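You operate a simulated robot arm through the tools that you are given. There is no shell and no other tool.

You are at the controls of a simulated robot arm. One attempt, no reset.

## Task
Take the yellow cover off, slacken the belt and put it away in the top drawer.
Fine: cover on the clear part of the bench, red knob loose, star knob fully loose, drawer shut.

The check looks at the end state, three seconds after you hand in, the way a careful person would. Anything else that was tipped, shoved, dropped, spilled or broken makes it a failure. Lids that push on must go on centred and level and be pressed home; caps that screw on are set level and turned clockwise until they are tight.

## Robot
A 6-joint arm with a two-finger gripper, fixed in place. Base frame: the origin is at the foot of the arm, x ahead of it, y to its left, z up. Readings come in m, degrees, newtons and seconds.
Its first joint turns from -166.0 to 166.0 degrees. Payload 2.45 kg.
Tool frame: the origin (TCP) lies between the finger pads and is the grasp point; the fingertips stand 0.02 m ahead of it; z points along the fingers, y is the line along which they close. Largest opening 0.14 m; the body of the gripper starts 0.168 m behind the TCP.
Orientation is that of the tool frame in the base frame, as a unit quaternion [x, y, z, w]. With the fingers straight down and closing along the base's y, the tool's x points along the base's -x, its y along +y and its z along -z.

## Interface
- The arm moves only by the tool servo_tool. Its argument "commands" is text: rows parted by semicolons, each of 7 numbers parted by spaces: the shift along the tool's x, y, z in m, then the turn, a rotation vector about the tool's x, y, z in degrees, then the closure, from 0 (fully open) to 1 (shut). In form: tx ty tz rx ry rz claw; .... A call has 1 to 20 rows; each row shifts and turns the commanded pose from where the row before left it, along the tool's axes as they then stand. Rows are played at 5 a second. More than 0.05 m and 8.6 degrees between two rows, or a gripper value outside its range, and nothing of the call is played. A pose out of reach is approached as far as the arm can. The call stops where the force on the tool passes 80 N (or 10 N more than at its start, if that is more) or the arm is blocked; 0.2 s more then pass. The fingers move at their own pace (about 0.045 m/s each) and stop on an object; they squeeze with about 35 N. The grip force told is the motor's: it shows also when the fingers shut on nothing. Time passes only in rows, and 0.2 s behind the last, so rows that do not move let the fingers close. It gives the time, the measured TCP pose, the force on the tool (base axes), the opening and the grip force at its end, in the units of the frame above (readings bear some noise), with the torque about the TCP (base axes, N m) and any sound that the robot's microphone picked up.
- Cameras (640 x 400 px; columns grow to the right, rows downward): "scene" is fixed at [0.0489, 0.6505, 1.5074]; the picture's right is [-0.61, -0.80, 0.00], its down [-0.37, 0.28, -0.89] and it looks along [0.71, -0.54, -0.46] (base axes); focal length 354 px, centre (320, 200). "wrist" rides on the gripper at [0.078, 0.011, -0.209] in the tool frame; the picture's right is [-0.14, 0.99, 0.00], its down [-0.92, -0.13, -0.37] and it looks along [-0.36, -0.05, 0.93] (tool axes); focal length 280 px, centre (320, 200). There is no depth. A picture from a camera that has moved, and an enlarged one, comes with that camera's place and axes in the base frame and with its lens.
- capture(camera): a new picture of that camera. No time passes.
- inspect(camera, box): a new picture of the part [left, top, right, bottom] of that camera's present view, enlarged. No time passes.
- job_done(): hands the job in; it is judged then, once.

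Nothing tells you positions but the pictures and the camera data. Unless the task says otherwise, let go and move clear before handing in.

The tools are called as name(argument=value, ...) on one line, values as JSON. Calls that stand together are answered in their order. servo_tool: Moves the arm, as the interface text tells. Its arguments: {"type":"object","properties":{"commands":{"type":"string"}},"required":["commands"]} The other tools are called the same way: capture (camera) takes a picture; inspect (camera, box) takes an enlarged picture of a part of a camera's view; job_done () hands the job in.

At the start:

```text
time: 0.0
tool_pos: [0.6925, 0.1427, 1.2312]
tcp_rot: [0.0, 1.0, 0.0, 0.0]
ft_force: [0.2, 0.2, 0.7]
torque: [0.0, 0.0, 0.0]
gripper_width: 0.1401
grip_force: 0.1
```

scene: 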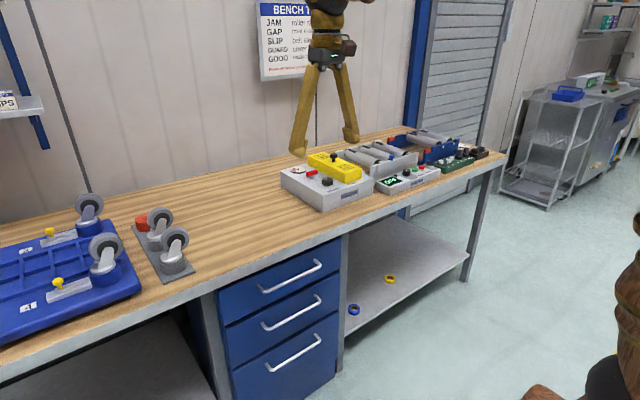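
wrist: 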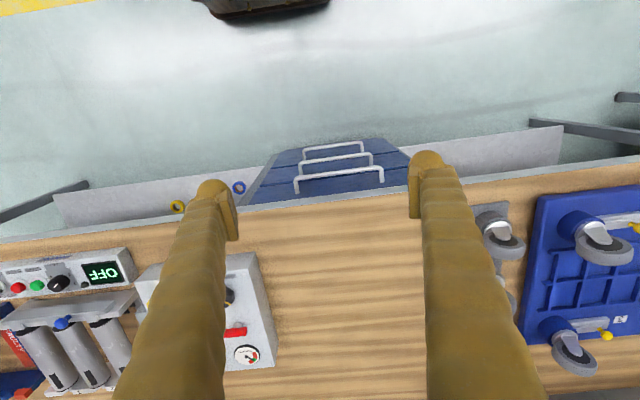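

I see a workbench with a grey box holding a yellow cover, a small roller conveyor, a control panel, and a blue drawer unit under the bench. I'll take closer looks before moving anything.

inspect(camera="scene", box=[270, 130, 400, 220])

inspect(camera="scene", box=[360, 120, 500, 210])

inspect(camera="scene", box=[250, 0, 350, 85])

inspect(camera="scene", box=[200, 220, 420, 400])

inspect(camera="wrist", box=[0, 230, 300, 400])

```text
4.44 times, centred on (335, 175) of scene
camera zoom: at [0.0489, 0.6505, 1.5074], right [-0.61, -0.8, 0.0], down [-0.37, 0.28, -0.89], along [0.71, -0.54, -0.46], focal length 1575 px, centre (253, 311)
```

zoom: 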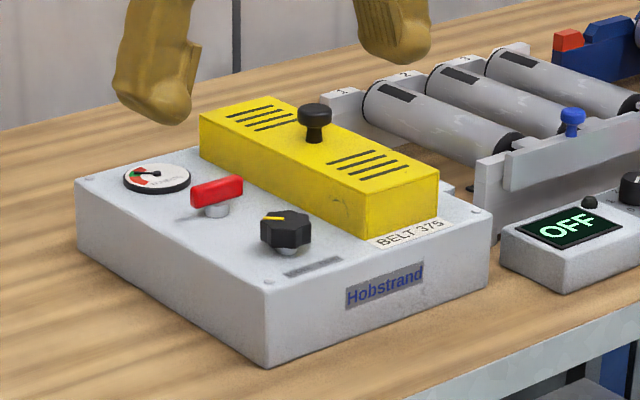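

```text
4.44 times, centred on (430, 165) of scene
camera zoom: at [0.0489, 0.6505, 1.5074], right [-0.61, -0.8, 0.0], down [-0.37, 0.28, -0.89], along [0.71, -0.54, -0.46], focal length 1575 px, centre (-169, 356)
```

zoom: 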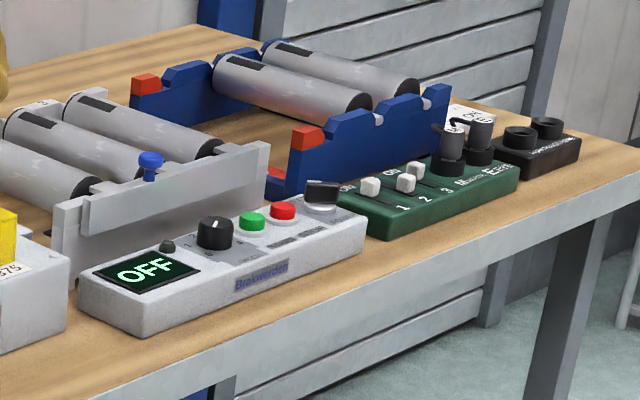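

```text
4.71 times, centred on (300, 42) of scene
camera zoom: at [0.0489, 0.6505, 1.5074], right [-0.61, -0.8, 0.0], down [-0.37, 0.28, -0.89], along [0.71, -0.54, -0.46], focal length 1668 px, centre (414, 941)
```

zoom: 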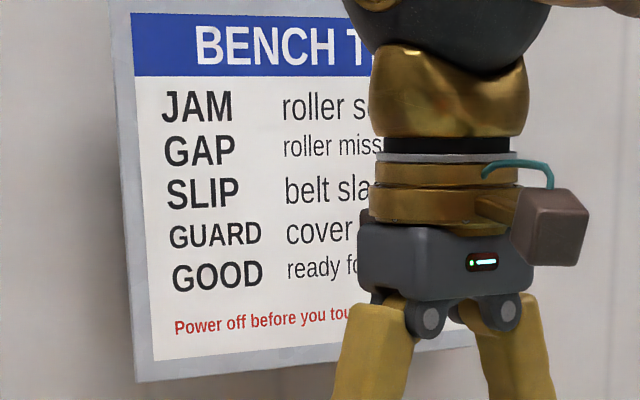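

```text
2.22 times, centred on (310, 310) of scene
camera zoom: at [0.0489, 0.6505, 1.5074], right [-0.61, -0.8, 0.0], down [-0.37, 0.28, -0.89], along [0.71, -0.54, -0.46], focal length 788 px, centre (342, -44)
```

zoom: 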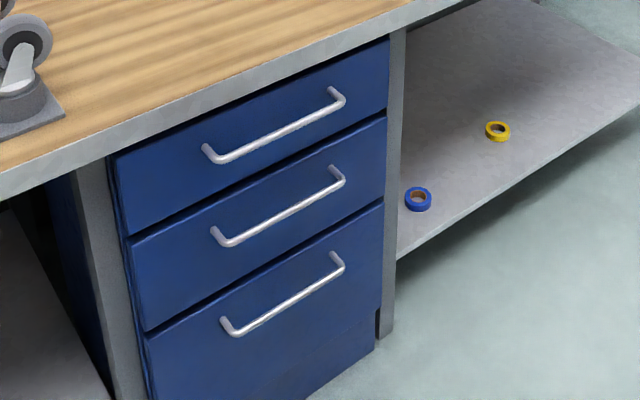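

```text
2.13 times, centred on (150, 315) of wrist
camera zoom: at [0.6125, 0.1532, 1.44], right [0.14, 0.99, 0.0], down [0.92, -0.13, 0.37], along [0.36, -0.05, -0.93], focal length 598 px, centre (683, -45)
```

zoom: 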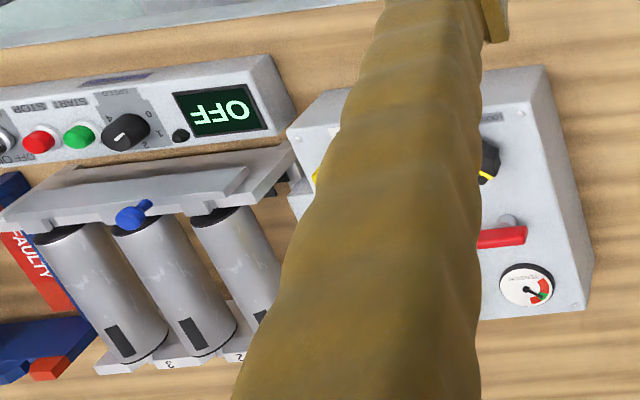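

The bench looks to be about z≈0.88–0.95 with its front edge near x≈0.84. The Hobstrand belt unit, with its yellow cover, red clamp knob and black star knob, is ahead and to the right. I'll move over it at a safe height for a better look from the wrist camera.

servo_tool(commands="-0.02 -0.04 0 0 0 0 0; -0.02 -0.04 0 0 0 0 0; -0.02 -0.04 0 0 0 0 0; -0.02 -0.04 0 0 0 0 0; -0.02 -0.04 0 0 0 0 0; -0.02 -0.04 0 0 0 0 0; 0 0 0 0 0 0 0; 0 0 0 0 0 0 0")

capture(camera="wrist")

capture(camera="scene")

```text
time: 1.8
tool_pos: [0.8126, -0.0994, 1.2332]
tcp_rot: [0.0, 1.0, 0.001, 0.0]
ft_force: [-0.5, 0.2, -0.6]
torque: [-0.02, -0.03, 0.01]
gripper_width: 0.1405
grip_force: 0.2
```

```text
taken
camera wrist: at [0.733, -0.0879, 1.4404], right [0.14, 0.99, 0.0], down [0.92, -0.13, 0.37], along [0.37, -0.05, -0.93], focal length 280 px, centre (320, 200)
```

wrist: 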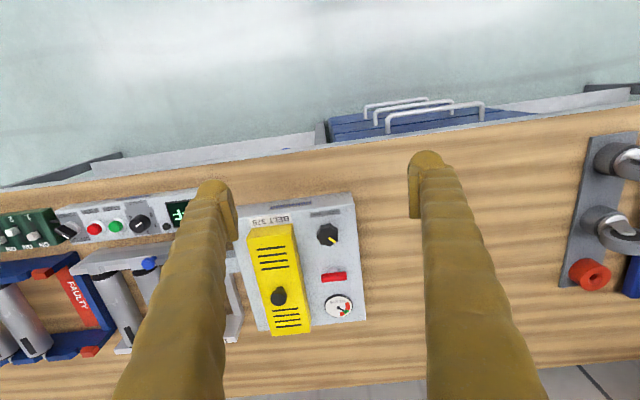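

```text
taken
```

scene: 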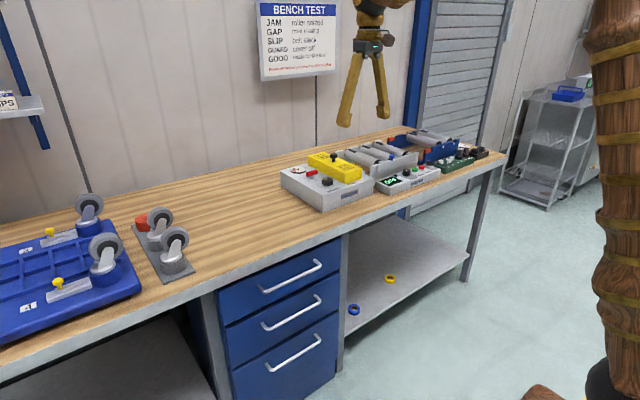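

inspect(camera="wrist", box=[220, 180, 380, 340])

inspect(camera="scene", box=[255, 0, 345, 85])

inspect(camera="scene", box=[270, 140, 390, 215])

```text
2.50 times, centred on (300, 260) of wrist
camera zoom: at [0.733, -0.0879, 1.4404], right [0.14, 0.99, 0.0], down [0.92, -0.13, 0.37], along [0.37, -0.05, -0.93], focal length 701 px, centre (370, 50)
```

zoom: 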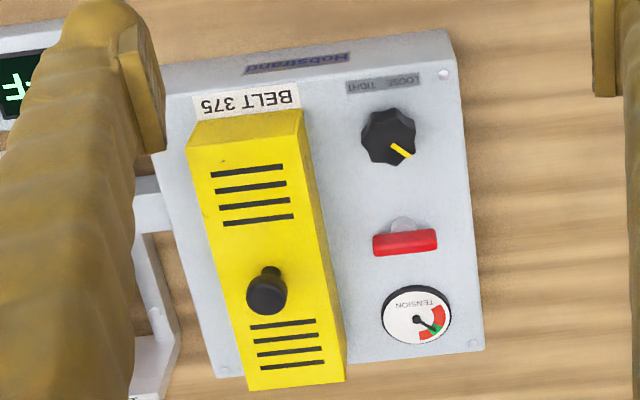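

```text
4.71 times, centred on (300, 42) of scene
camera zoom: at [0.0489, 0.6505, 1.5074], right [-0.61, -0.8, 0.0], down [-0.37, 0.28, -0.89], along [0.71, -0.54, -0.46], focal length 1668 px, centre (414, 941)
```

zoom: 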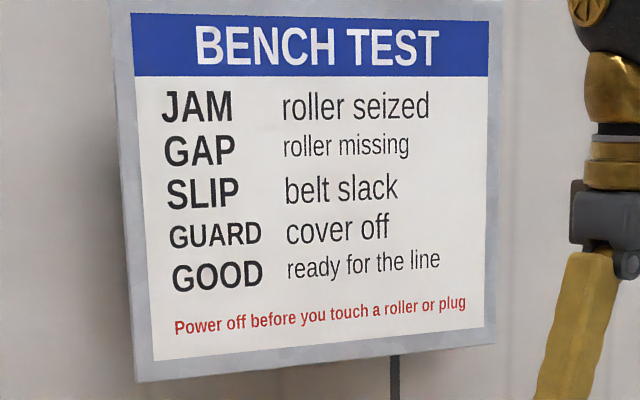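

```text
5.33 times, centred on (330, 178) of scene
camera zoom: at [0.0489, 0.6505, 1.5074], right [-0.61, -0.8, 0.0], down [-0.37, 0.28, -0.89], along [0.71, -0.54, -0.46], focal length 1890 px, centre (267, 320)
```

zoom: 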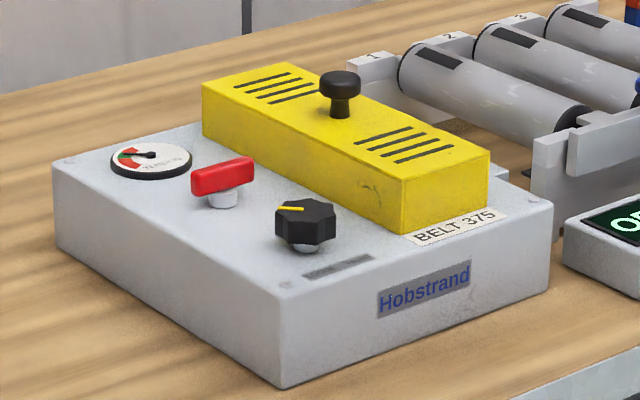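

inspect(camera="wrist", box=[300, 195, 350, 225])

inspect(camera="wrist", box=[305, 220, 365, 325])

inspect(camera="scene", box=[296, 160, 346, 195])

inspect(camera="wrist", box=[320, 80, 500, 160])

```text
12.80 times, centred on (325, 210) of wrist
camera zoom: at [0.733, -0.0879, 1.4404], right [0.14, 0.99, 0.0], down [0.92, -0.13, 0.37], along [0.37, -0.05, -0.93], focal length 3589 px, centre (256, 72)
```

zoom: 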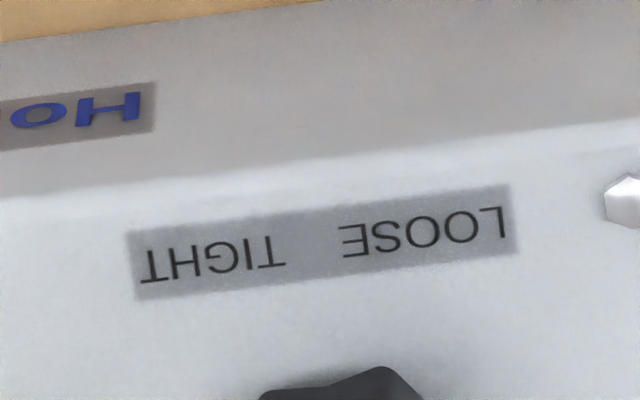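

```text
3.81 times, centred on (335, 272) of wrist
camera zoom: at [0.733, -0.0879, 1.4404], right [0.14, 0.99, 0.0], down [0.92, -0.13, 0.37], along [0.37, -0.05, -0.93], focal length 1068 px, centre (263, -76)
```

zoom: 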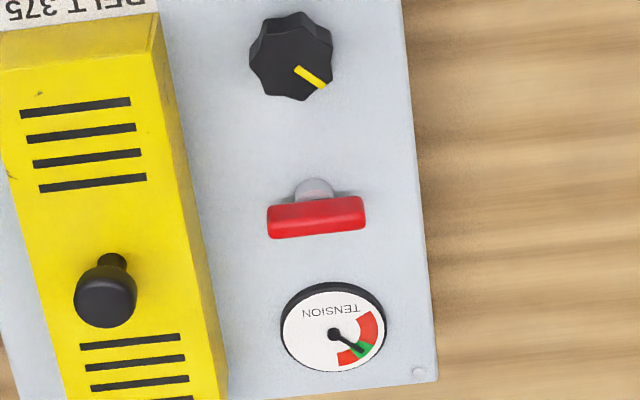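

```text
11.43 times, centred on (321, 178) of scene
camera zoom: at [0.0489, 0.6505, 1.5074], right [-0.61, -0.8, 0.0], down [-0.37, 0.28, -0.89], along [0.71, -0.54, -0.46], focal length 4050 px, centre (309, 457)
```

zoom: 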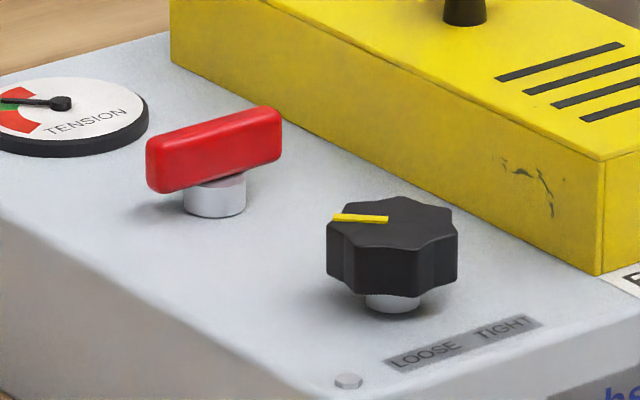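

```text
3.56 times, centred on (410, 120) of wrist
camera zoom: at [0.733, -0.0879, 1.4404], right [0.14, 0.99, 0.0], down [0.92, -0.13, 0.37], along [0.37, -0.05, -0.93], focal length 997 px, centre (0, 484)
```

zoom: 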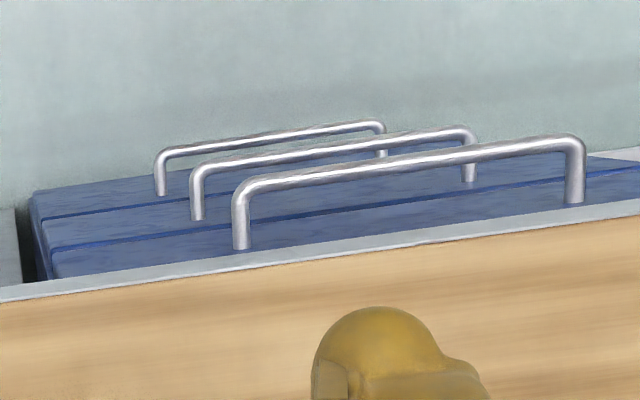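

The box top is near z≈0.93 and the bench near z≈0.87. The cover knob is about (1.1, -0.22, 0.99), which may be at the limit of reach, so I'll test reach at a safe height.

servo_tool(commands="-0.045 -0.016 0 0 0 0 0; -0.045 -0.016 0 0 0 0 0; -0.045 -0.016 0 0 0 0 0; -0.045 -0.016 0 0 0 0 0; -0.045 -0.016 0 0 0 0 0; 0 0 0 0 0 0 0; 0 0 0 0 0 0 0")

capture(camera="wrist")

capture(camera="scene")

```text
time: 3.4
tool_pos: [1.0363, -0.1793, 1.231]
tcp_rot: [0.0, 1.0, 0.0, -0.001]
ft_force: [-0.1, -0.6, -0.4]
torque: [0.01, -0.03, -0.02]
gripper_width: 0.14
grip_force: 0.1
```

```text
taken
camera wrist: at [0.9569, -0.1682, 1.4398], right [0.14, 0.99, 0.0], down [0.92, -0.13, 0.37], along [0.36, -0.05, -0.93], focal length 280 px, centre (320, 200)
```

wrist: 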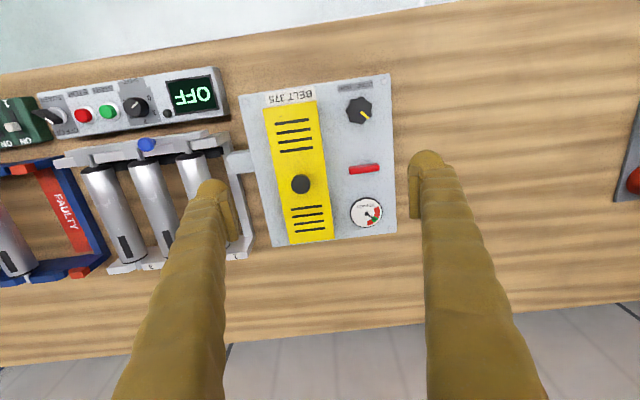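

```text
taken
```

scene: 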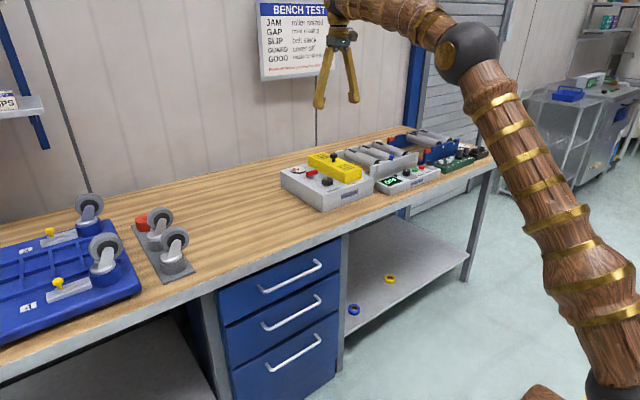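

inspect(camera="wrist", box=[230, 60, 410, 260])

inspect(camera="wrist", box=[330, 80, 410, 130])

inspect(camera="wrist", box=[330, 140, 410, 190])

inspect(camera="wrist", box=[0, 60, 240, 210])

```text
2.00 times, centred on (320, 160) of wrist
camera zoom: at [0.9569, -0.1682, 1.4398], right [0.14, 0.99, 0.0], down [0.92, -0.13, 0.37], along [0.36, -0.05, -0.93], focal length 561 px, centre (320, 280)
```

zoom: 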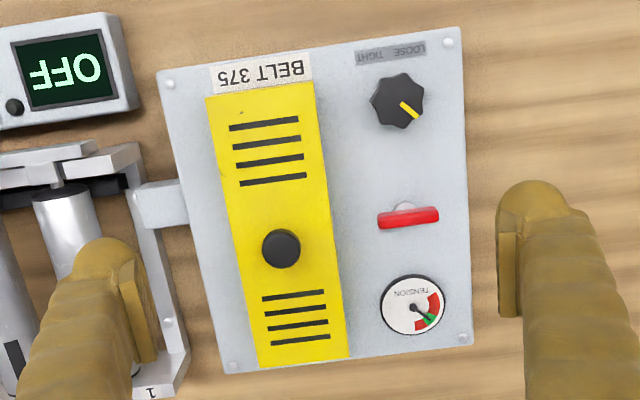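

```text
8.00 times, centred on (370, 105) of wrist
camera zoom: at [0.9569, -0.1682, 1.4398], right [0.14, 0.99, 0.0], down [0.92, -0.13, 0.37], along [0.36, -0.05, -0.93], focal length 2243 px, centre (-80, 960)
```

zoom: 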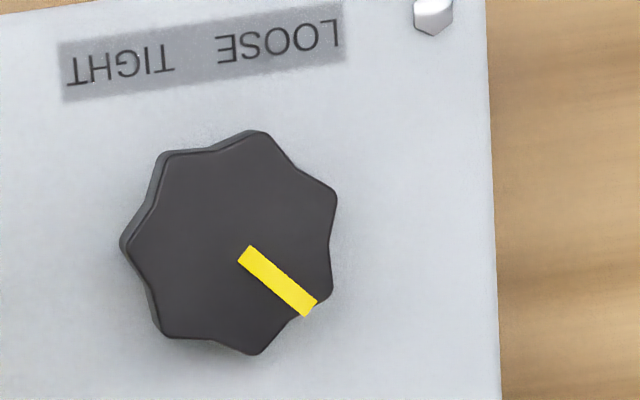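

```text
8.00 times, centred on (370, 165) of wrist
camera zoom: at [0.9569, -0.1682, 1.4398], right [0.14, 0.99, 0.0], down [0.92, -0.13, 0.37], along [0.36, -0.05, -0.93], focal length 2243 px, centre (-80, 480)
```

zoom: 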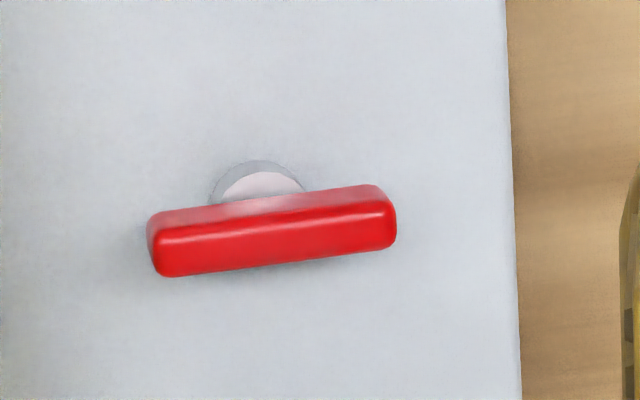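

```text
2.67 times, centred on (120, 135) of wrist
camera zoom: at [0.9569, -0.1682, 1.4398], right [0.14, 0.99, 0.0], down [0.92, -0.13, 0.37], along [0.36, -0.05, -0.93], focal length 748 px, centre (853, 373)
```

zoom: 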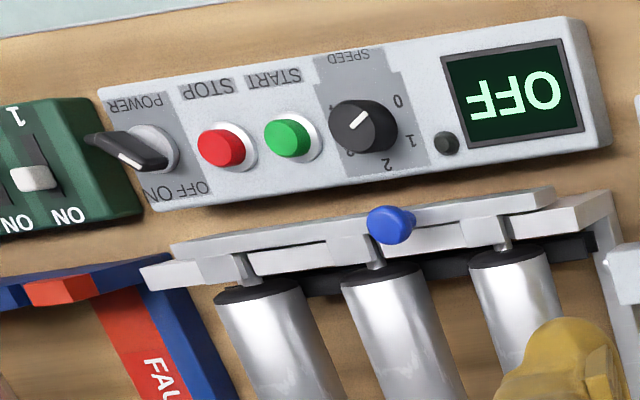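

Power is OFF. Triangulating the wrist views puts the cover knob at about (1.100, -0.2215, 0.99), the red T-knob at (1.0975, -0.109, 0.957) and the star knob at (0.9985, -0.1085, 0.954). Next I'll move above the cover knob with the fingers partly closed.

servo_tool(commands="-0.021 -0.014 0.02 0 0 0 0.5; -0.021 -0.014 0.03 0 0 0 0.5; -0.021 -0.014 0.03 0 0 0 0.5; 0 0 0.03 0 0 0 0.5; 0 0 0 0 0 0 0.5; 0 0 0 0 0 0 0.5")

capture(camera="wrist")

capture(camera="scene")

```text
time: 4.8
tool_pos: [1.0996, -0.2189, 1.1216]
tcp_rot: [0.0, 1.0, 0.0, 0.0]
ft_force: [0.7, 0.4, -0.3]
torque: [0.04, 0.02, -0.01]
gripper_width: 0.0698
grip_force: 0.0
```

```text
taken
camera wrist: at [1.0194, -0.208, 1.3306], right [0.14, 0.99, 0.0], down [0.92, -0.13, 0.37], along [0.36, -0.05, -0.93], focal length 280 px, centre (320, 200)
```

wrist: 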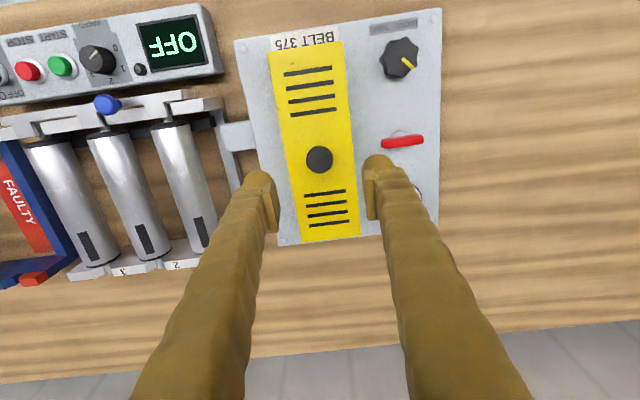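

```text
taken
```

scene: 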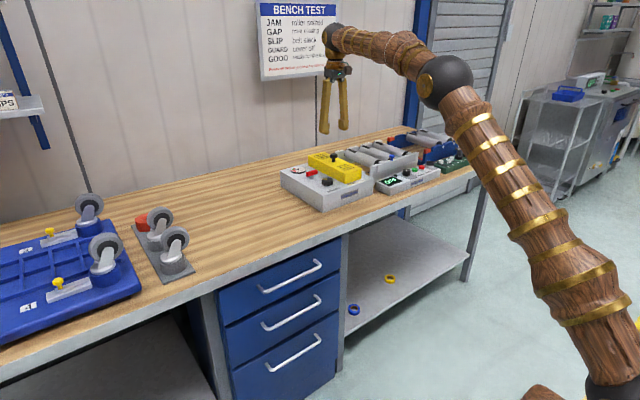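

servo_tool(commands="0 -0.001 0.03 0 0 0 0.5; 0 0 0.03 0 0 0 0.5; 0 0 0.03 0 0 0 0.5; 0 0 0 0 0 0 0.5; 0 0 0 0 0 0 0.5")

capture(camera="wrist")

inspect(camera="scene", box=[270, 120, 400, 210])

```text
time: 6.0
tool_pos: [1.1004, -0.2221, 1.0318]
tcp_rot: [0.0, 1.0, 0.0, 0.0]
ft_force: [-0.5, -0.6, -0.4]
torque: [-0.02, 0.02, -0.02]
gripper_width: 0.07
grip_force: 0.1
```

```text
taken
camera wrist: at [1.0209, -0.2103, 1.2403], right [0.14, 0.99, 0.0], down [0.92, -0.13, 0.37], along [0.36, -0.05, -0.93], focal length 280 px, centre (320, 200)
```

wrist: 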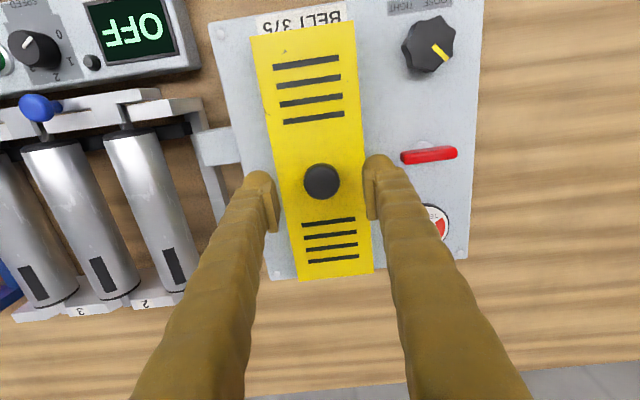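

```text
4.44 times, centred on (335, 165) of scene
camera zoom: at [0.0489, 0.6505, 1.5074], right [-0.61, -0.8, 0.0], down [-0.37, 0.28, -0.89], along [0.71, -0.54, -0.46], focal length 1575 px, centre (253, 356)
```

zoom: 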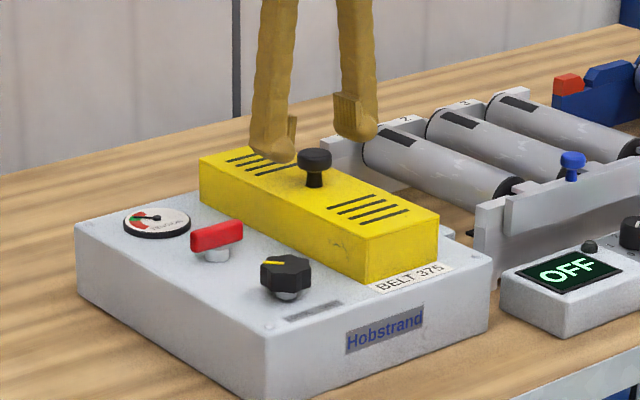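

Fingers straddle the cover knob, slightly above it. I'll ease down to bring the pads around the head, watching the force.

servo_tool(commands="0.003 0.002 0.01 0 0 0 0.5; 0 0 0.01 0 0 0 0.5; 0 0 0.008 0 0 0 0.5; 0 0 0 0 0 0 0.5; 0 0 0 0 0 0 0.5")

inspect(camera="scene", box=[290, 130, 370, 190])

inspect(camera="wrist", box=[230, 120, 410, 240])

```text
time: 7.2
tool_pos: [1.0969, -0.2195, 1.0026]
tcp_rot: [0.0, 1.0, 0.0, 0.0]
ft_force: [-0.3, 0.3, -0.7]
torque: [-0.01, 0.01, 0.03]
gripper_width: 0.07
grip_force: 0.0
```

```text
6.67 times, centred on (330, 160) of scene
camera zoom: at [0.0489, 0.6505, 1.5074], right [-0.61, -0.8, 0.0], down [-0.37, 0.28, -0.89], along [0.71, -0.54, -0.46], focal length 2362 px, centre (253, 467)
```

zoom: 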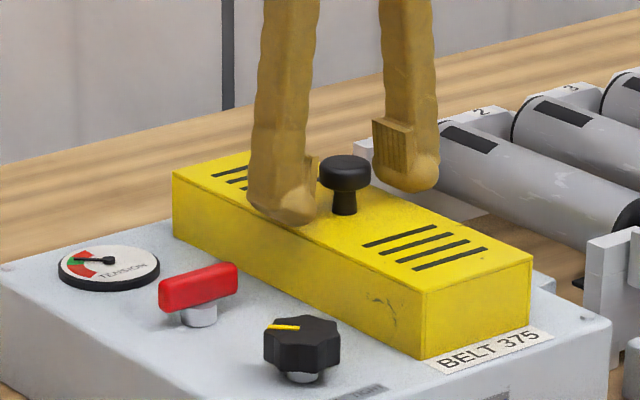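

```text
3.33 times, centred on (320, 180) of wrist
camera zoom: at [1.0176, -0.208, 1.2119], right [0.14, 0.99, 0.0], down [0.92, -0.13, 0.37], along [0.36, -0.05, -0.93], focal length 935 px, centre (320, 267)
```

zoom: 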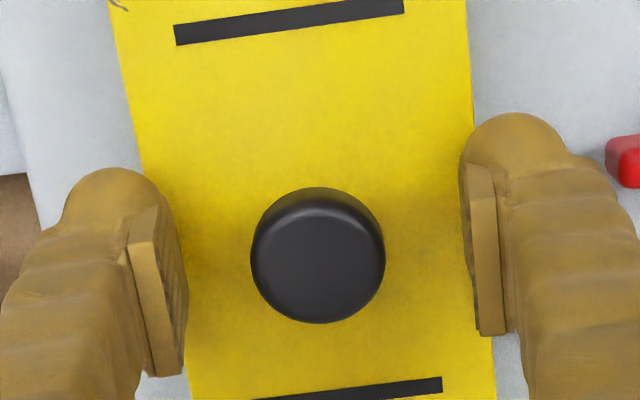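

servo_tool(commands="0 0 0.003 0 0 0 0.5; 0 0 0.002 0 0 0 0.5; 0 0 0 0 0 0 0.5")

inspect(camera="scene", box=[300, 140, 360, 185])

```text
time: 8.0
tool_pos: [1.0972, -0.2198, 1.0001]
tcp_rot: [0.0, 1.0, 0.001, -0.001]
ft_force: [-0.5, 0.3, 2.2]
torque: [-0.1, 0.01, -0.03]
gripper_width: 0.0702
grip_force: 0.1
```

```text
8.89 times, centred on (330, 162) of scene
camera zoom: at [0.0489, 0.6505, 1.5074], right [-0.61, -0.8, 0.0], down [-0.37, 0.28, -0.89], along [0.71, -0.54, -0.46], focal length 3150 px, centre (231, 533)
```

zoom: 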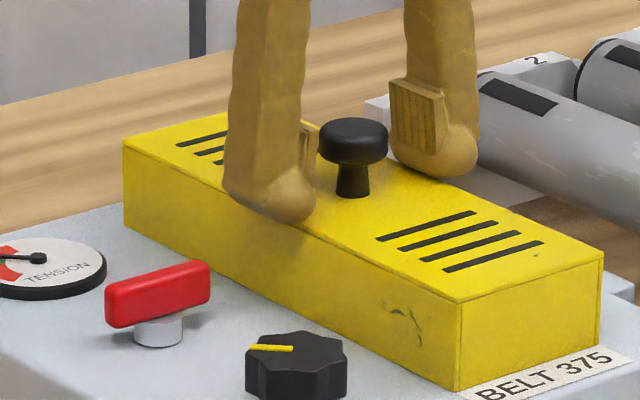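

The tips have just touched the cover top at z≈0.98. I'll back off 2 mm and close on the knob.

servo_tool(commands="0 0 -0.003 0 0 0 0.6; 0 0 0 0 0 0 0.8; 0 0 0 0 0 0 0.9; 0 0 0 0 0 0 1; 0 0 0 0 0 0 1; 0 0 0 0 0 0 1; 0 0 0 0 0 0 1")

inspect(camera="scene", box=[300, 140, 360, 185])

inspect(camera="wrist", box=[230, 120, 410, 240])

```text
time: 9.6
tool_pos: [1.0975, -0.2187, 1.0011]
tcp_rot: [-0.001, 1.0, 0.0, 0.0]
ft_force: [0.2, 1.0, -0.3]
torque: [0.02, -0.01, -0.02]
gripper_width: 0.0279
grip_force: 34.8
```

```text
8.89 times, centred on (330, 162) of scene
camera zoom: at [0.0489, 0.6505, 1.5074], right [-0.61, -0.8, 0.0], down [-0.37, 0.28, -0.89], along [0.71, -0.54, -0.46], focal length 3150 px, centre (231, 533)
```

zoom: 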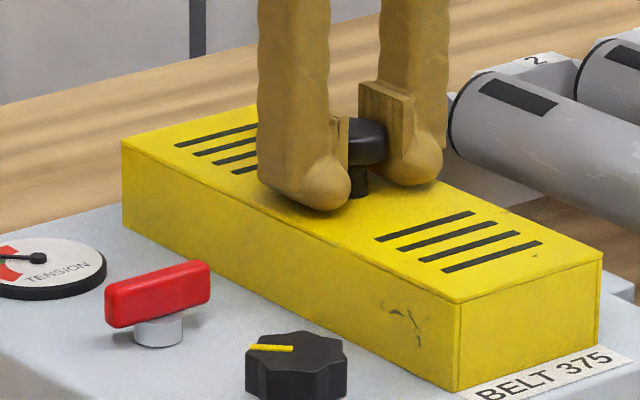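

```text
3.33 times, centred on (320, 180) of wrist
camera zoom: at [1.0179, -0.2079, 1.2098], right [0.14, 0.99, 0.0], down [0.92, -0.13, 0.37], along [0.36, -0.05, -0.93], focal length 935 px, centre (320, 267)
```

zoom: 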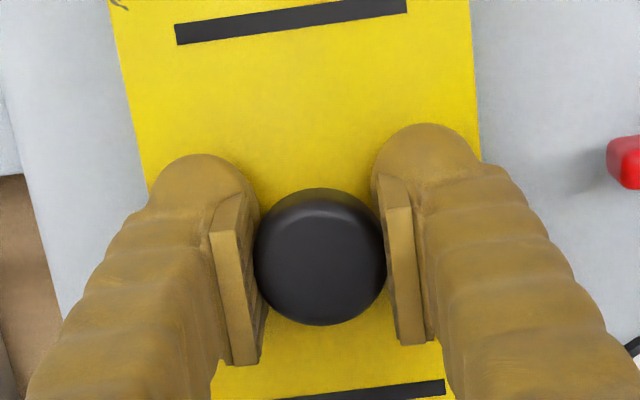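

The knob head (28 mm) is gripped at 35 N. Lifting straight up slowly now.

servo_tool(commands="0 0 -0.01 0 0 0 1; 0 0 -0.01 0 0 0 1; 0 0 -0.01 0 0 0 1; 0 0 -0.01 0 0 0 1; 0 0 0 0 0 0 1")

inspect(camera="scene", box=[270, 120, 400, 210])

```text
time: 10.8
tool_pos: [1.0974, -0.2181, 1.0425]
tcp_rot: [0.0, 1.0, 0.0, 0.0]
ft_force: [-0.1, 0.1, -2.6]
torque: [-0.01, 0.01, -0.03]
gripper_width: 0.0276
grip_force: 34.5
```

```text
4.44 times, centred on (335, 165) of scene
camera zoom: at [0.0489, 0.6505, 1.5074], right [-0.61, -0.8, 0.0], down [-0.37, 0.28, -0.89], along [0.71, -0.54, -0.46], focal length 1575 px, centre (253, 356)
```

zoom: 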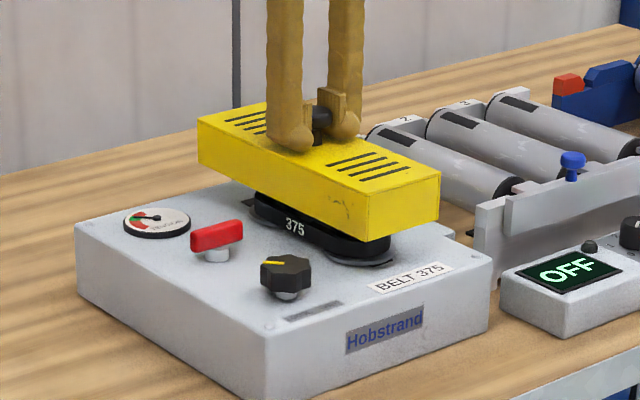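

The cover is off, showing belt "375" on two pulleys. I'll carry the cover up and over to the clear bench area at about (1.09, 0.20).

servo_tool(commands="0 0 -0.03 0 0 0 1; 0 0 -0.03 0 0 0 1; 0 0 -0.03 0 0 0 1; 0 0.02 0 0 0 0 1; 0.001 0.035 0 0 0 0 1; 0.001 0.035 0 0 0 0 1; 0.001 0.035 0 0 0 0 1; 0.001 0.035 0 0 0 0 1; 0.001 0.035 0 0 0 0 1; 0.001 0.035 0 0 0 0 1; 0.001 0.035 0 0 0 0 1; 0 0.035 0 0 0 0 1; 0 0.035 0 0 0 0 1; 0 0.035 0 0 0 0 1; 0 0.035 0 0 0 0 1; 0 0.015 0 0 0 0 1; 0 0 0 0 0 0 1; 0 0 0 0 0 0 1")

capture(camera="scene")

capture(camera="wrist")

```text
time: 14.6
tool_pos: [1.0896, 0.1993, 1.1314]
tcp_rot: [-0.001, 1.0, 0.0, 0.001]
ft_force: [0.0, -0.1, -2.3]
torque: [-0.02, 0.0, 0.02]
gripper_width: 0.0276
grip_force: 35.5
```

```text
taken
```

scene: 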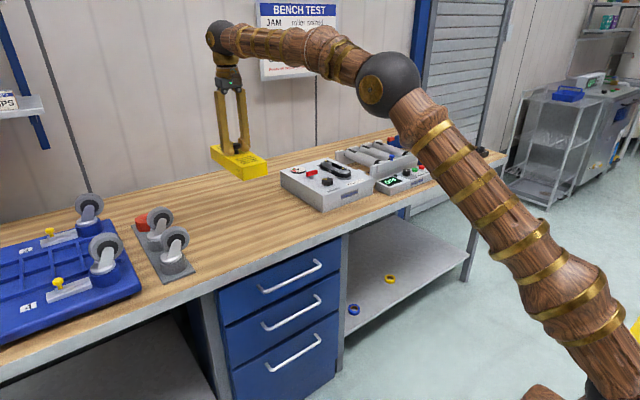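

```text
taken
camera wrist: at [1.009, 0.2112, 1.3403], right [0.14, 0.99, 0.0], down [0.92, -0.13, 0.37], along [0.36, -0.05, -0.93], focal length 280 px, centre (320, 200)
```

wrist: 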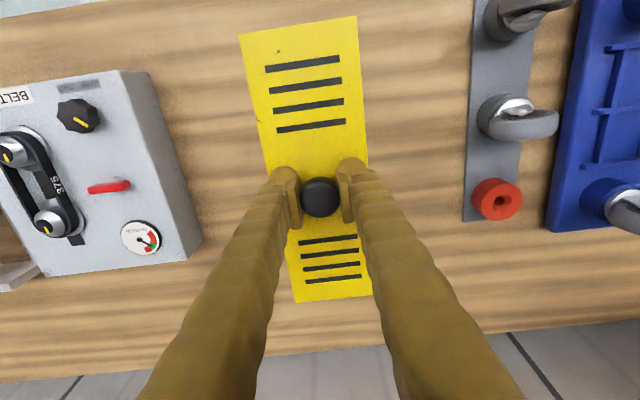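

servo_tool(commands="0 0 0.04 0 0 0 1; 0 0 0.04 0 0 0 1; 0 0 0.04 0 0 0 1; 0 0 0.03 0 0 0 1; 0 0 0.02 0 0 0 1; 0 0 0.005 0 0 0 1; 0 0 0 0 0 0 1")

inspect(camera="scene", box=[180, 110, 300, 200])

```text
time: 16.2
tool_pos: [1.0894, 0.2002, 0.9552]
tcp_rot: [0.0, 1.0, 0.0, -0.001]
ft_force: [0.1, 0.6, -3.5]
torque: [-0.01, -0.02, 0.02]
gripper_width: 0.0279
grip_force: 35.3
```

```text
4.44 times, centred on (240, 155) of scene
camera zoom: at [0.0489, 0.6505, 1.5074], right [-0.61, -0.8, 0.0], down [-0.37, 0.28, -0.89], along [0.71, -0.54, -0.46], focal length 1575 px, centre (676, 400)
```

zoom: 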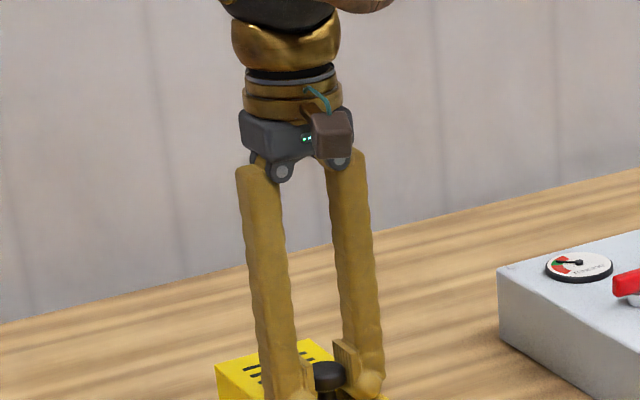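

inspect(camera="scene", box=[200, 160, 300, 230])

servo_tool(commands="0 0 0.004 0 0 0 1; 0 0 0.003 0 0 0 1; 0 0 0 0 0 0 1")

```text
5.71 times, centred on (250, 195) of scene
camera zoom: at [0.0489, 0.6505, 1.5074], right [-0.61, -0.8, 0.0], down [-0.37, 0.28, -0.89], along [0.71, -0.54, -0.46], focal length 2025 px, centre (720, 229)
```

zoom: 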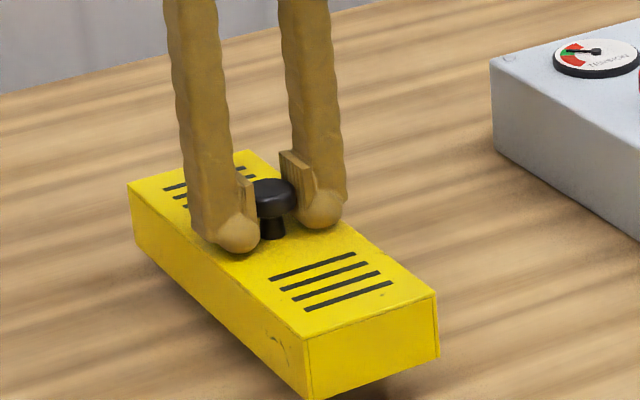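

```text
time: 17.0
tool_pos: [1.0888, 0.2009, 0.9489]
tcp_rot: [0.0, 1.0, 0.0, 0.0]
ft_force: [0.3, 0.1, -2.9]
torque: [0.02, 0.03, 0.02]
gripper_width: 0.0275
grip_force: 35.2
```

servo_tool(commands="0 0 0.003 0 0 0 1; 0 0 0.003 0 0 0 1; 0 0 0 0 0 0 1")

inspect(camera="scene", box=[200, 160, 300, 230])

```text
time: 17.8
tool_pos: [1.0907, 0.2015, 0.9441]
tcp_rot: [0.0, 1.0, -0.001, 0.0]
ft_force: [-0.3, 0.5, -2.9]
torque: [-0.01, 0.0, 0.01]
gripper_width: 0.0277
grip_force: 34.6
```

```text
5.71 times, centred on (250, 195) of scene
camera zoom: at [0.0489, 0.6505, 1.5074], right [-0.61, -0.8, 0.0], down [-0.37, 0.28, -0.89], along [0.71, -0.54, -0.46], focal length 2025 px, centre (720, 229)
```

zoom: 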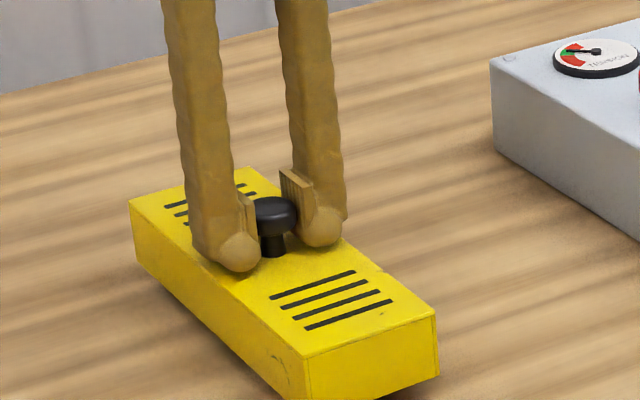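

servo_tool(commands="0 0 0.003 0 0 0 1; 0 0 0.003 0 0 0 1; 0 0 0 0 0 0 1")

inspect(camera="scene", box=[200, 170, 300, 240])

```text
time: 18.6
tool_pos: [1.0908, 0.2014, 0.9385]
tcp_rot: [-0.001, 1.0, 0.0, 0.0]
ft_force: [0.9, 0.6, -2.9]
torque: [0.0, 0.03, -0.02]
gripper_width: 0.0276
grip_force: 35.2
```

```text
5.71 times, centred on (250, 205) of scene
camera zoom: at [0.0489, 0.6505, 1.5074], right [-0.61, -0.8, 0.0], down [-0.37, 0.28, -0.89], along [0.71, -0.54, -0.46], focal length 2025 px, centre (720, 171)
```

zoom: 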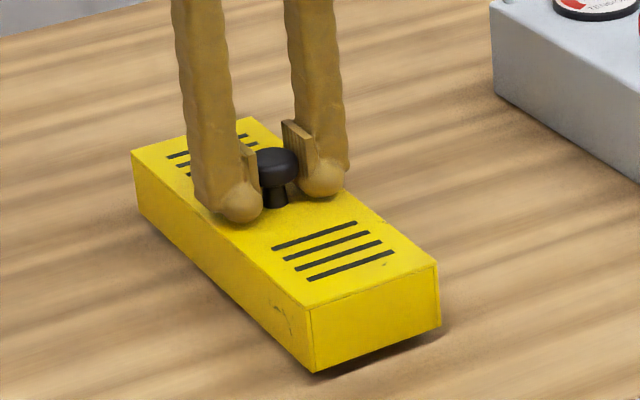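

servo_tool(commands="0 0 0.002 0 0 0 1; 0 0 0.002 0 0 0 1; 0 0 0 0 0 0 1")

inspect(camera="scene", box=[220, 195, 280, 235])

```text
time: 19.4
tool_pos: [1.0903, 0.2002, 0.9343]
tcp_rot: [0.0, 1.0, 0.0, 0.001]
ft_force: [-0.3, 0.5, -3.2]
torque: [-0.03, -0.02, 0.01]
gripper_width: 0.0278
grip_force: 35.0
```

```text
10.00 times, centred on (250, 215) of scene
camera zoom: at [0.0489, 0.6505, 1.5074], right [-0.61, -0.8, 0.0], down [-0.37, 0.28, -0.89], along [0.71, -0.54, -0.46], focal length 3544 px, centre (1020, 50)
```

zoom: 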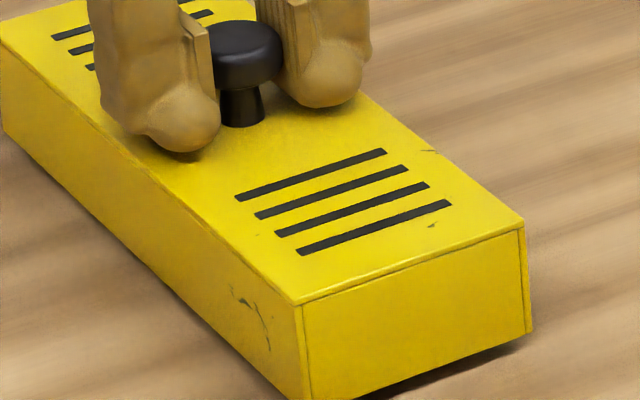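

servo_tool(commands="0 0 0.002 0 0 0 1; 0 0 0.001 0 0 0 1; 0 0 0 0 0 0 1")

inspect(camera="scene", box=[220, 195, 280, 235])

```text
time: 20.2
tool_pos: [1.0906, 0.2002, 0.9304]
tcp_rot: [0.001, 1.0, -0.001, 0.0]
ft_force: [0.4, -0.1, -2.7]
torque: [-0.03, -0.04, -0.02]
gripper_width: 0.0279
grip_force: 35.4
```

```text
10.00 times, centred on (250, 215) of scene
camera zoom: at [0.0489, 0.6505, 1.5074], right [-0.61, -0.8, 0.0], down [-0.37, 0.28, -0.89], along [0.71, -0.54, -0.46], focal length 3544 px, centre (1020, 50)
```

zoom: 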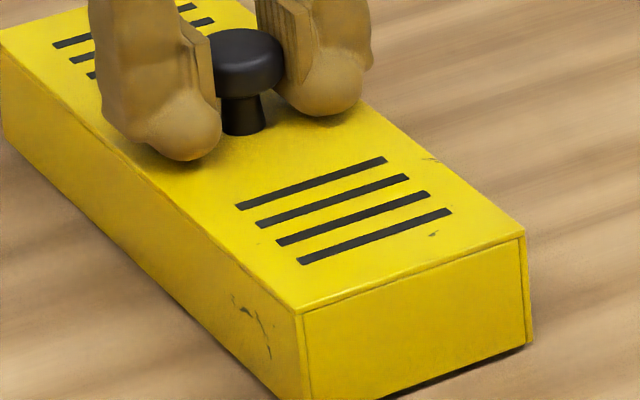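

servo_tool(commands="0 0 0.001 0 0 0 1; 0 0 0.001 0 0 0 1; 0 0 0 0 0 0 1")

inspect(camera="scene", box=[220, 195, 280, 235])

```text
time: 21.0
tool_pos: [1.0912, 0.2013, 0.9289]
tcp_rot: [0.0, 1.0, 0.0, 0.0]
ft_force: [0.3, 0.5, -2.9]
torque: [0.0, -0.03, -0.01]
gripper_width: 0.0279
grip_force: 35.3
```

```text
10.00 times, centred on (250, 215) of scene
camera zoom: at [0.0489, 0.6505, 1.5074], right [-0.61, -0.8, 0.0], down [-0.37, 0.28, -0.89], along [0.71, -0.54, -0.46], focal length 3544 px, centre (1020, 50)
```

zoom: 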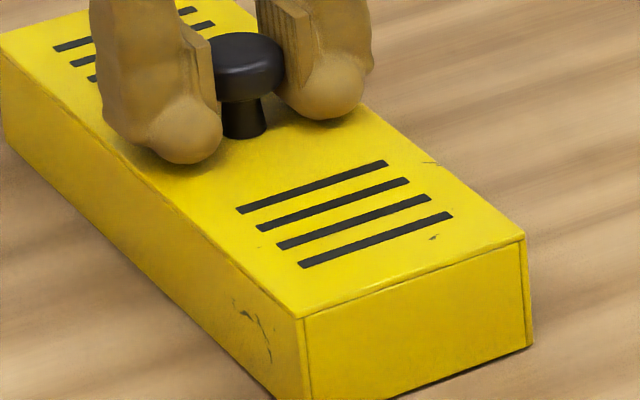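

servo_tool(commands="0 0 0.001 0 0 0 1; 0 0 0.001 0 0 0 1; 0 0 0 0 0 0 1")

```text
time: 21.8
tool_pos: [1.091, 0.1992, 0.9267]
tcp_rot: [0.0, 1.0, 0.0, 0.0]
ft_force: [-0.1, 0.0, -0.7]
torque: [-0.01, -0.01, -0.03]
gripper_width: 0.0276
grip_force: 34.8
```

The cover is resting on the bench, since the force dropped to about zero. Releasing and rising now.

servo_tool(commands="0 0 0.0005 0 0 0 1; 0 0 0 0 0 0 0.8; 0 0 0 0 0 0 0.7; 0 0 0 0 0 0 0.6; 0 0 0 0 0 0 0.5; 0 0 0 0 0 0 0.5; 0 0 -0.02 0 0 0 0.5; 0 0 -0.03 0 0 0 0.5; 0 0 -0.04 0 0 0 0.5; 0 0 -0.04 0 0 0 0.5; 0 0 -0.04 0 0 0 0.5; 0 0 0 0 0 0 0.5")

capture(camera="scene")

capture(camera="wrist")

```text
time: 24.4
tool_pos: [1.0895, 0.1992, 1.0967]
tcp_rot: [-0.001, 1.0, 0.0, 0.0]
ft_force: [0.2, 0.3, -0.5]
torque: [0.02, 0.01, 0.03]
gripper_width: 0.07
grip_force: 0.0
```

```text
taken
```

scene: 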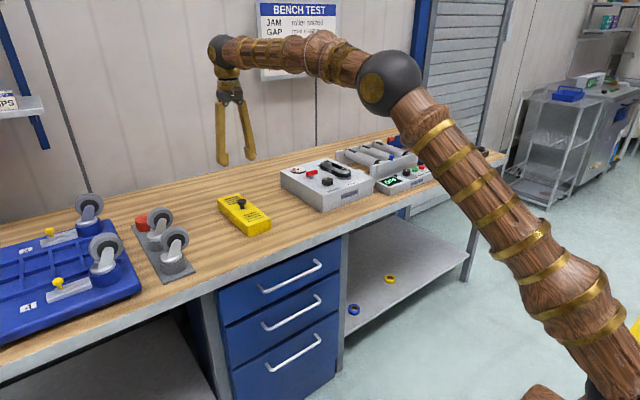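

```text
taken
camera wrist: at [1.0099, 0.2116, 1.3042], right [0.14, 0.99, 0.0], down [0.92, -0.13, 0.37], along [0.36, -0.05, -0.93], focal length 280 px, centre (320, 200)
```

wrist: 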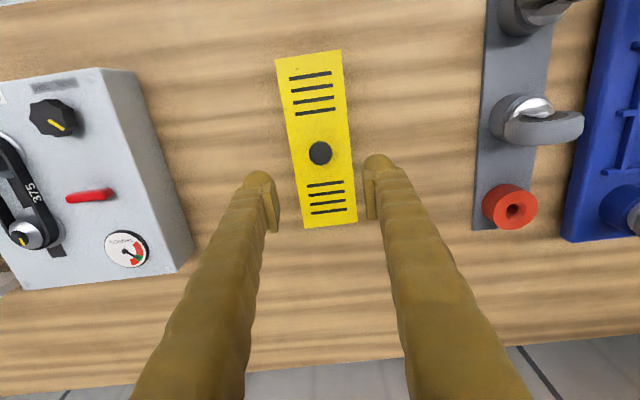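

The cover sits flat on the clear bench. Next I'll go back over the box to study the red knob, star knob and belt.

servo_tool(commands="0 -0.03 -0.02 0 0 0 0.5; 0 -0.04 -0.02 0 0 0 0.5; 0 -0.04 -0.01 0 0 0 0.5; 0 -0.04 0 0 0 0 0.5; 0 -0.04 0 0 0 0 0.5; 0 -0.04 0 0 0 0 0.5; 0 -0.04 0 0 0 0 0.5; 0 -0.035 0 0 0 0 0.5; 0 0 0 0 0 0 0.5; 0 0 0 0 0 0 0.5")

capture(camera="wrist")

inspect(camera="wrist", box=[200, 30, 440, 200])

inspect(camera="scene", box=[275, 145, 385, 215])

```text
time: 26.6
tool_pos: [1.09, -0.1056, 1.1448]
tcp_rot: [0.0, 1.0, 0.0, 0.0]
ft_force: [-0.2, 0.1, -0.2]
torque: [-0.01, -0.03, -0.03]
gripper_width: 0.0702
grip_force: 0.0
```

```text
taken
camera wrist: at [1.0109, -0.094, 1.3527], right [0.14, 0.99, 0.0], down [0.92, -0.13, 0.37], along [0.36, -0.05, -0.93], focal length 280 px, centre (320, 200)
```

wrist: 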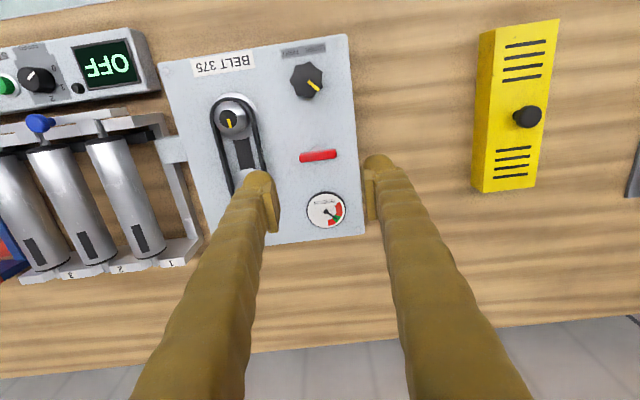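

```text
2.35 times, centred on (320, 115) of wrist
camera zoom: at [1.0109, -0.094, 1.3527], right [0.14, 0.99, 0.0], down [0.92, -0.13, 0.37], along [0.36, -0.05, -0.93], focal length 660 px, centre (320, 400)
```

zoom: 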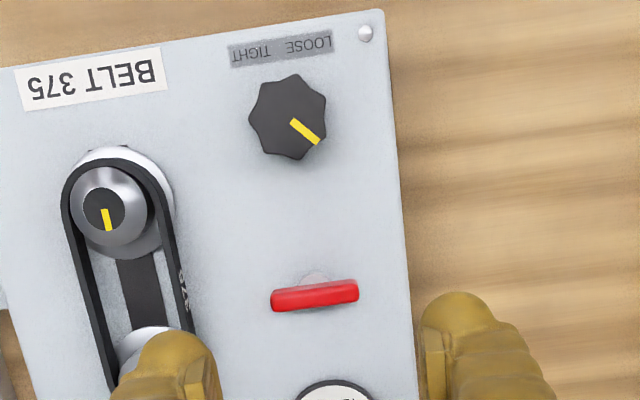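

```text
5.71 times, centred on (330, 180) of scene
camera zoom: at [0.0489, 0.6505, 1.5074], right [-0.61, -0.8, 0.0], down [-0.37, 0.28, -0.89], along [0.71, -0.54, -0.46], focal length 2025 px, centre (263, 314)
```

zoom: 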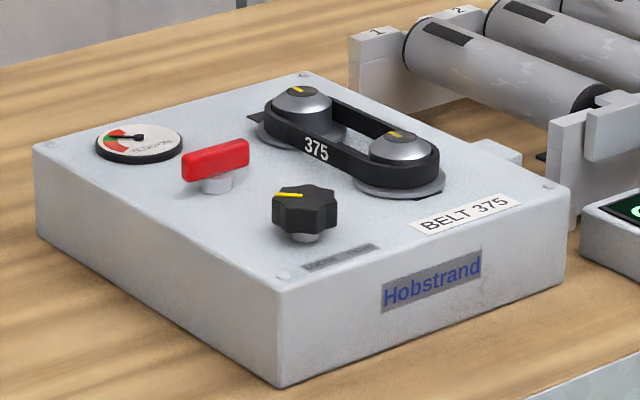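

The belt loops over two domed pulleys, and the red T-handle lies along y at about (1.0975, -0.109). I'll centre over it and rotate the gripper 90° so the fingers close along x, then check the view.

servo_tool(commands="-0.0075 -0.0035 0 0 0 8.2 0.5; 0 0 0 0 0 8.2 0.5; 0 0 0 0 0 8.2 0.5; 0 0 0 0 0 8.2 0.5; 0 0 0 0 0 8.2 0.5; 0 0 0 0 0 8.2 0.5; 0 0 0 0 0 8.2 0.5; 0 0 0 0 0 8.2 0.5; 0 0 0 0 0 8.2 0.5; 0 0 0 0 0 8.2 0.5; 0 0 0 0 0 8 0.5; 0 0 0 0 0 0 0.5; 0 0 0 0 0 0 0.5")

capture(camera="wrist")

capture(camera="scene")

```text
time: 29.4
tool_pos: [1.0974, -0.1075, 1.1462]
tcp_rot: [0.708, 0.707, 0.0, 0.001]
ft_force: [0.4, 0.6, 0.0]
torque: [-0.01, 0.02, -0.01]
gripper_width: 0.0699
grip_force: 0.2
```

```text
taken
camera wrist: at [1.1071, -0.0291, 1.3544], right [0.99, -0.14, 0.0], down [-0.13, -0.92, 0.37], along [-0.05, -0.37, -0.93], focal length 280 px, centre (320, 200)
```

wrist: 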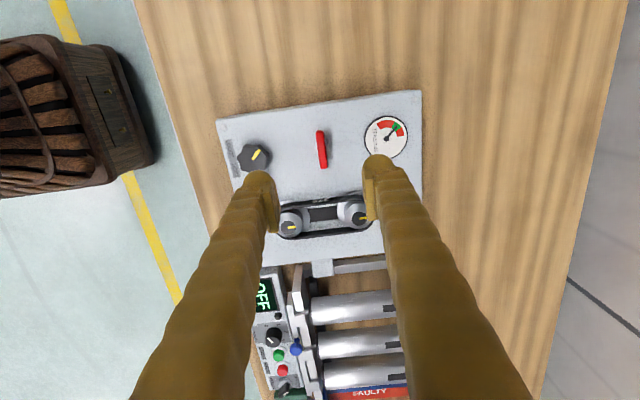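

```text
taken
```

scene: 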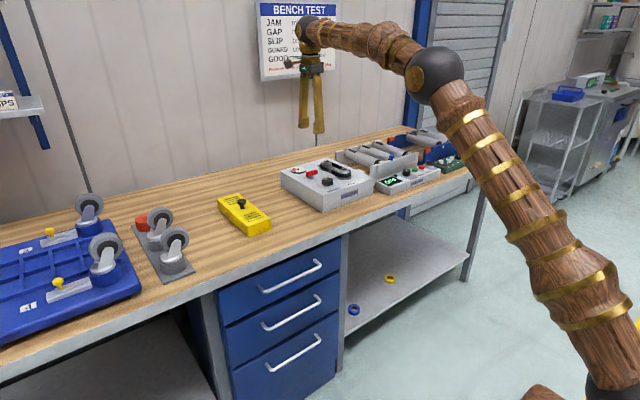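

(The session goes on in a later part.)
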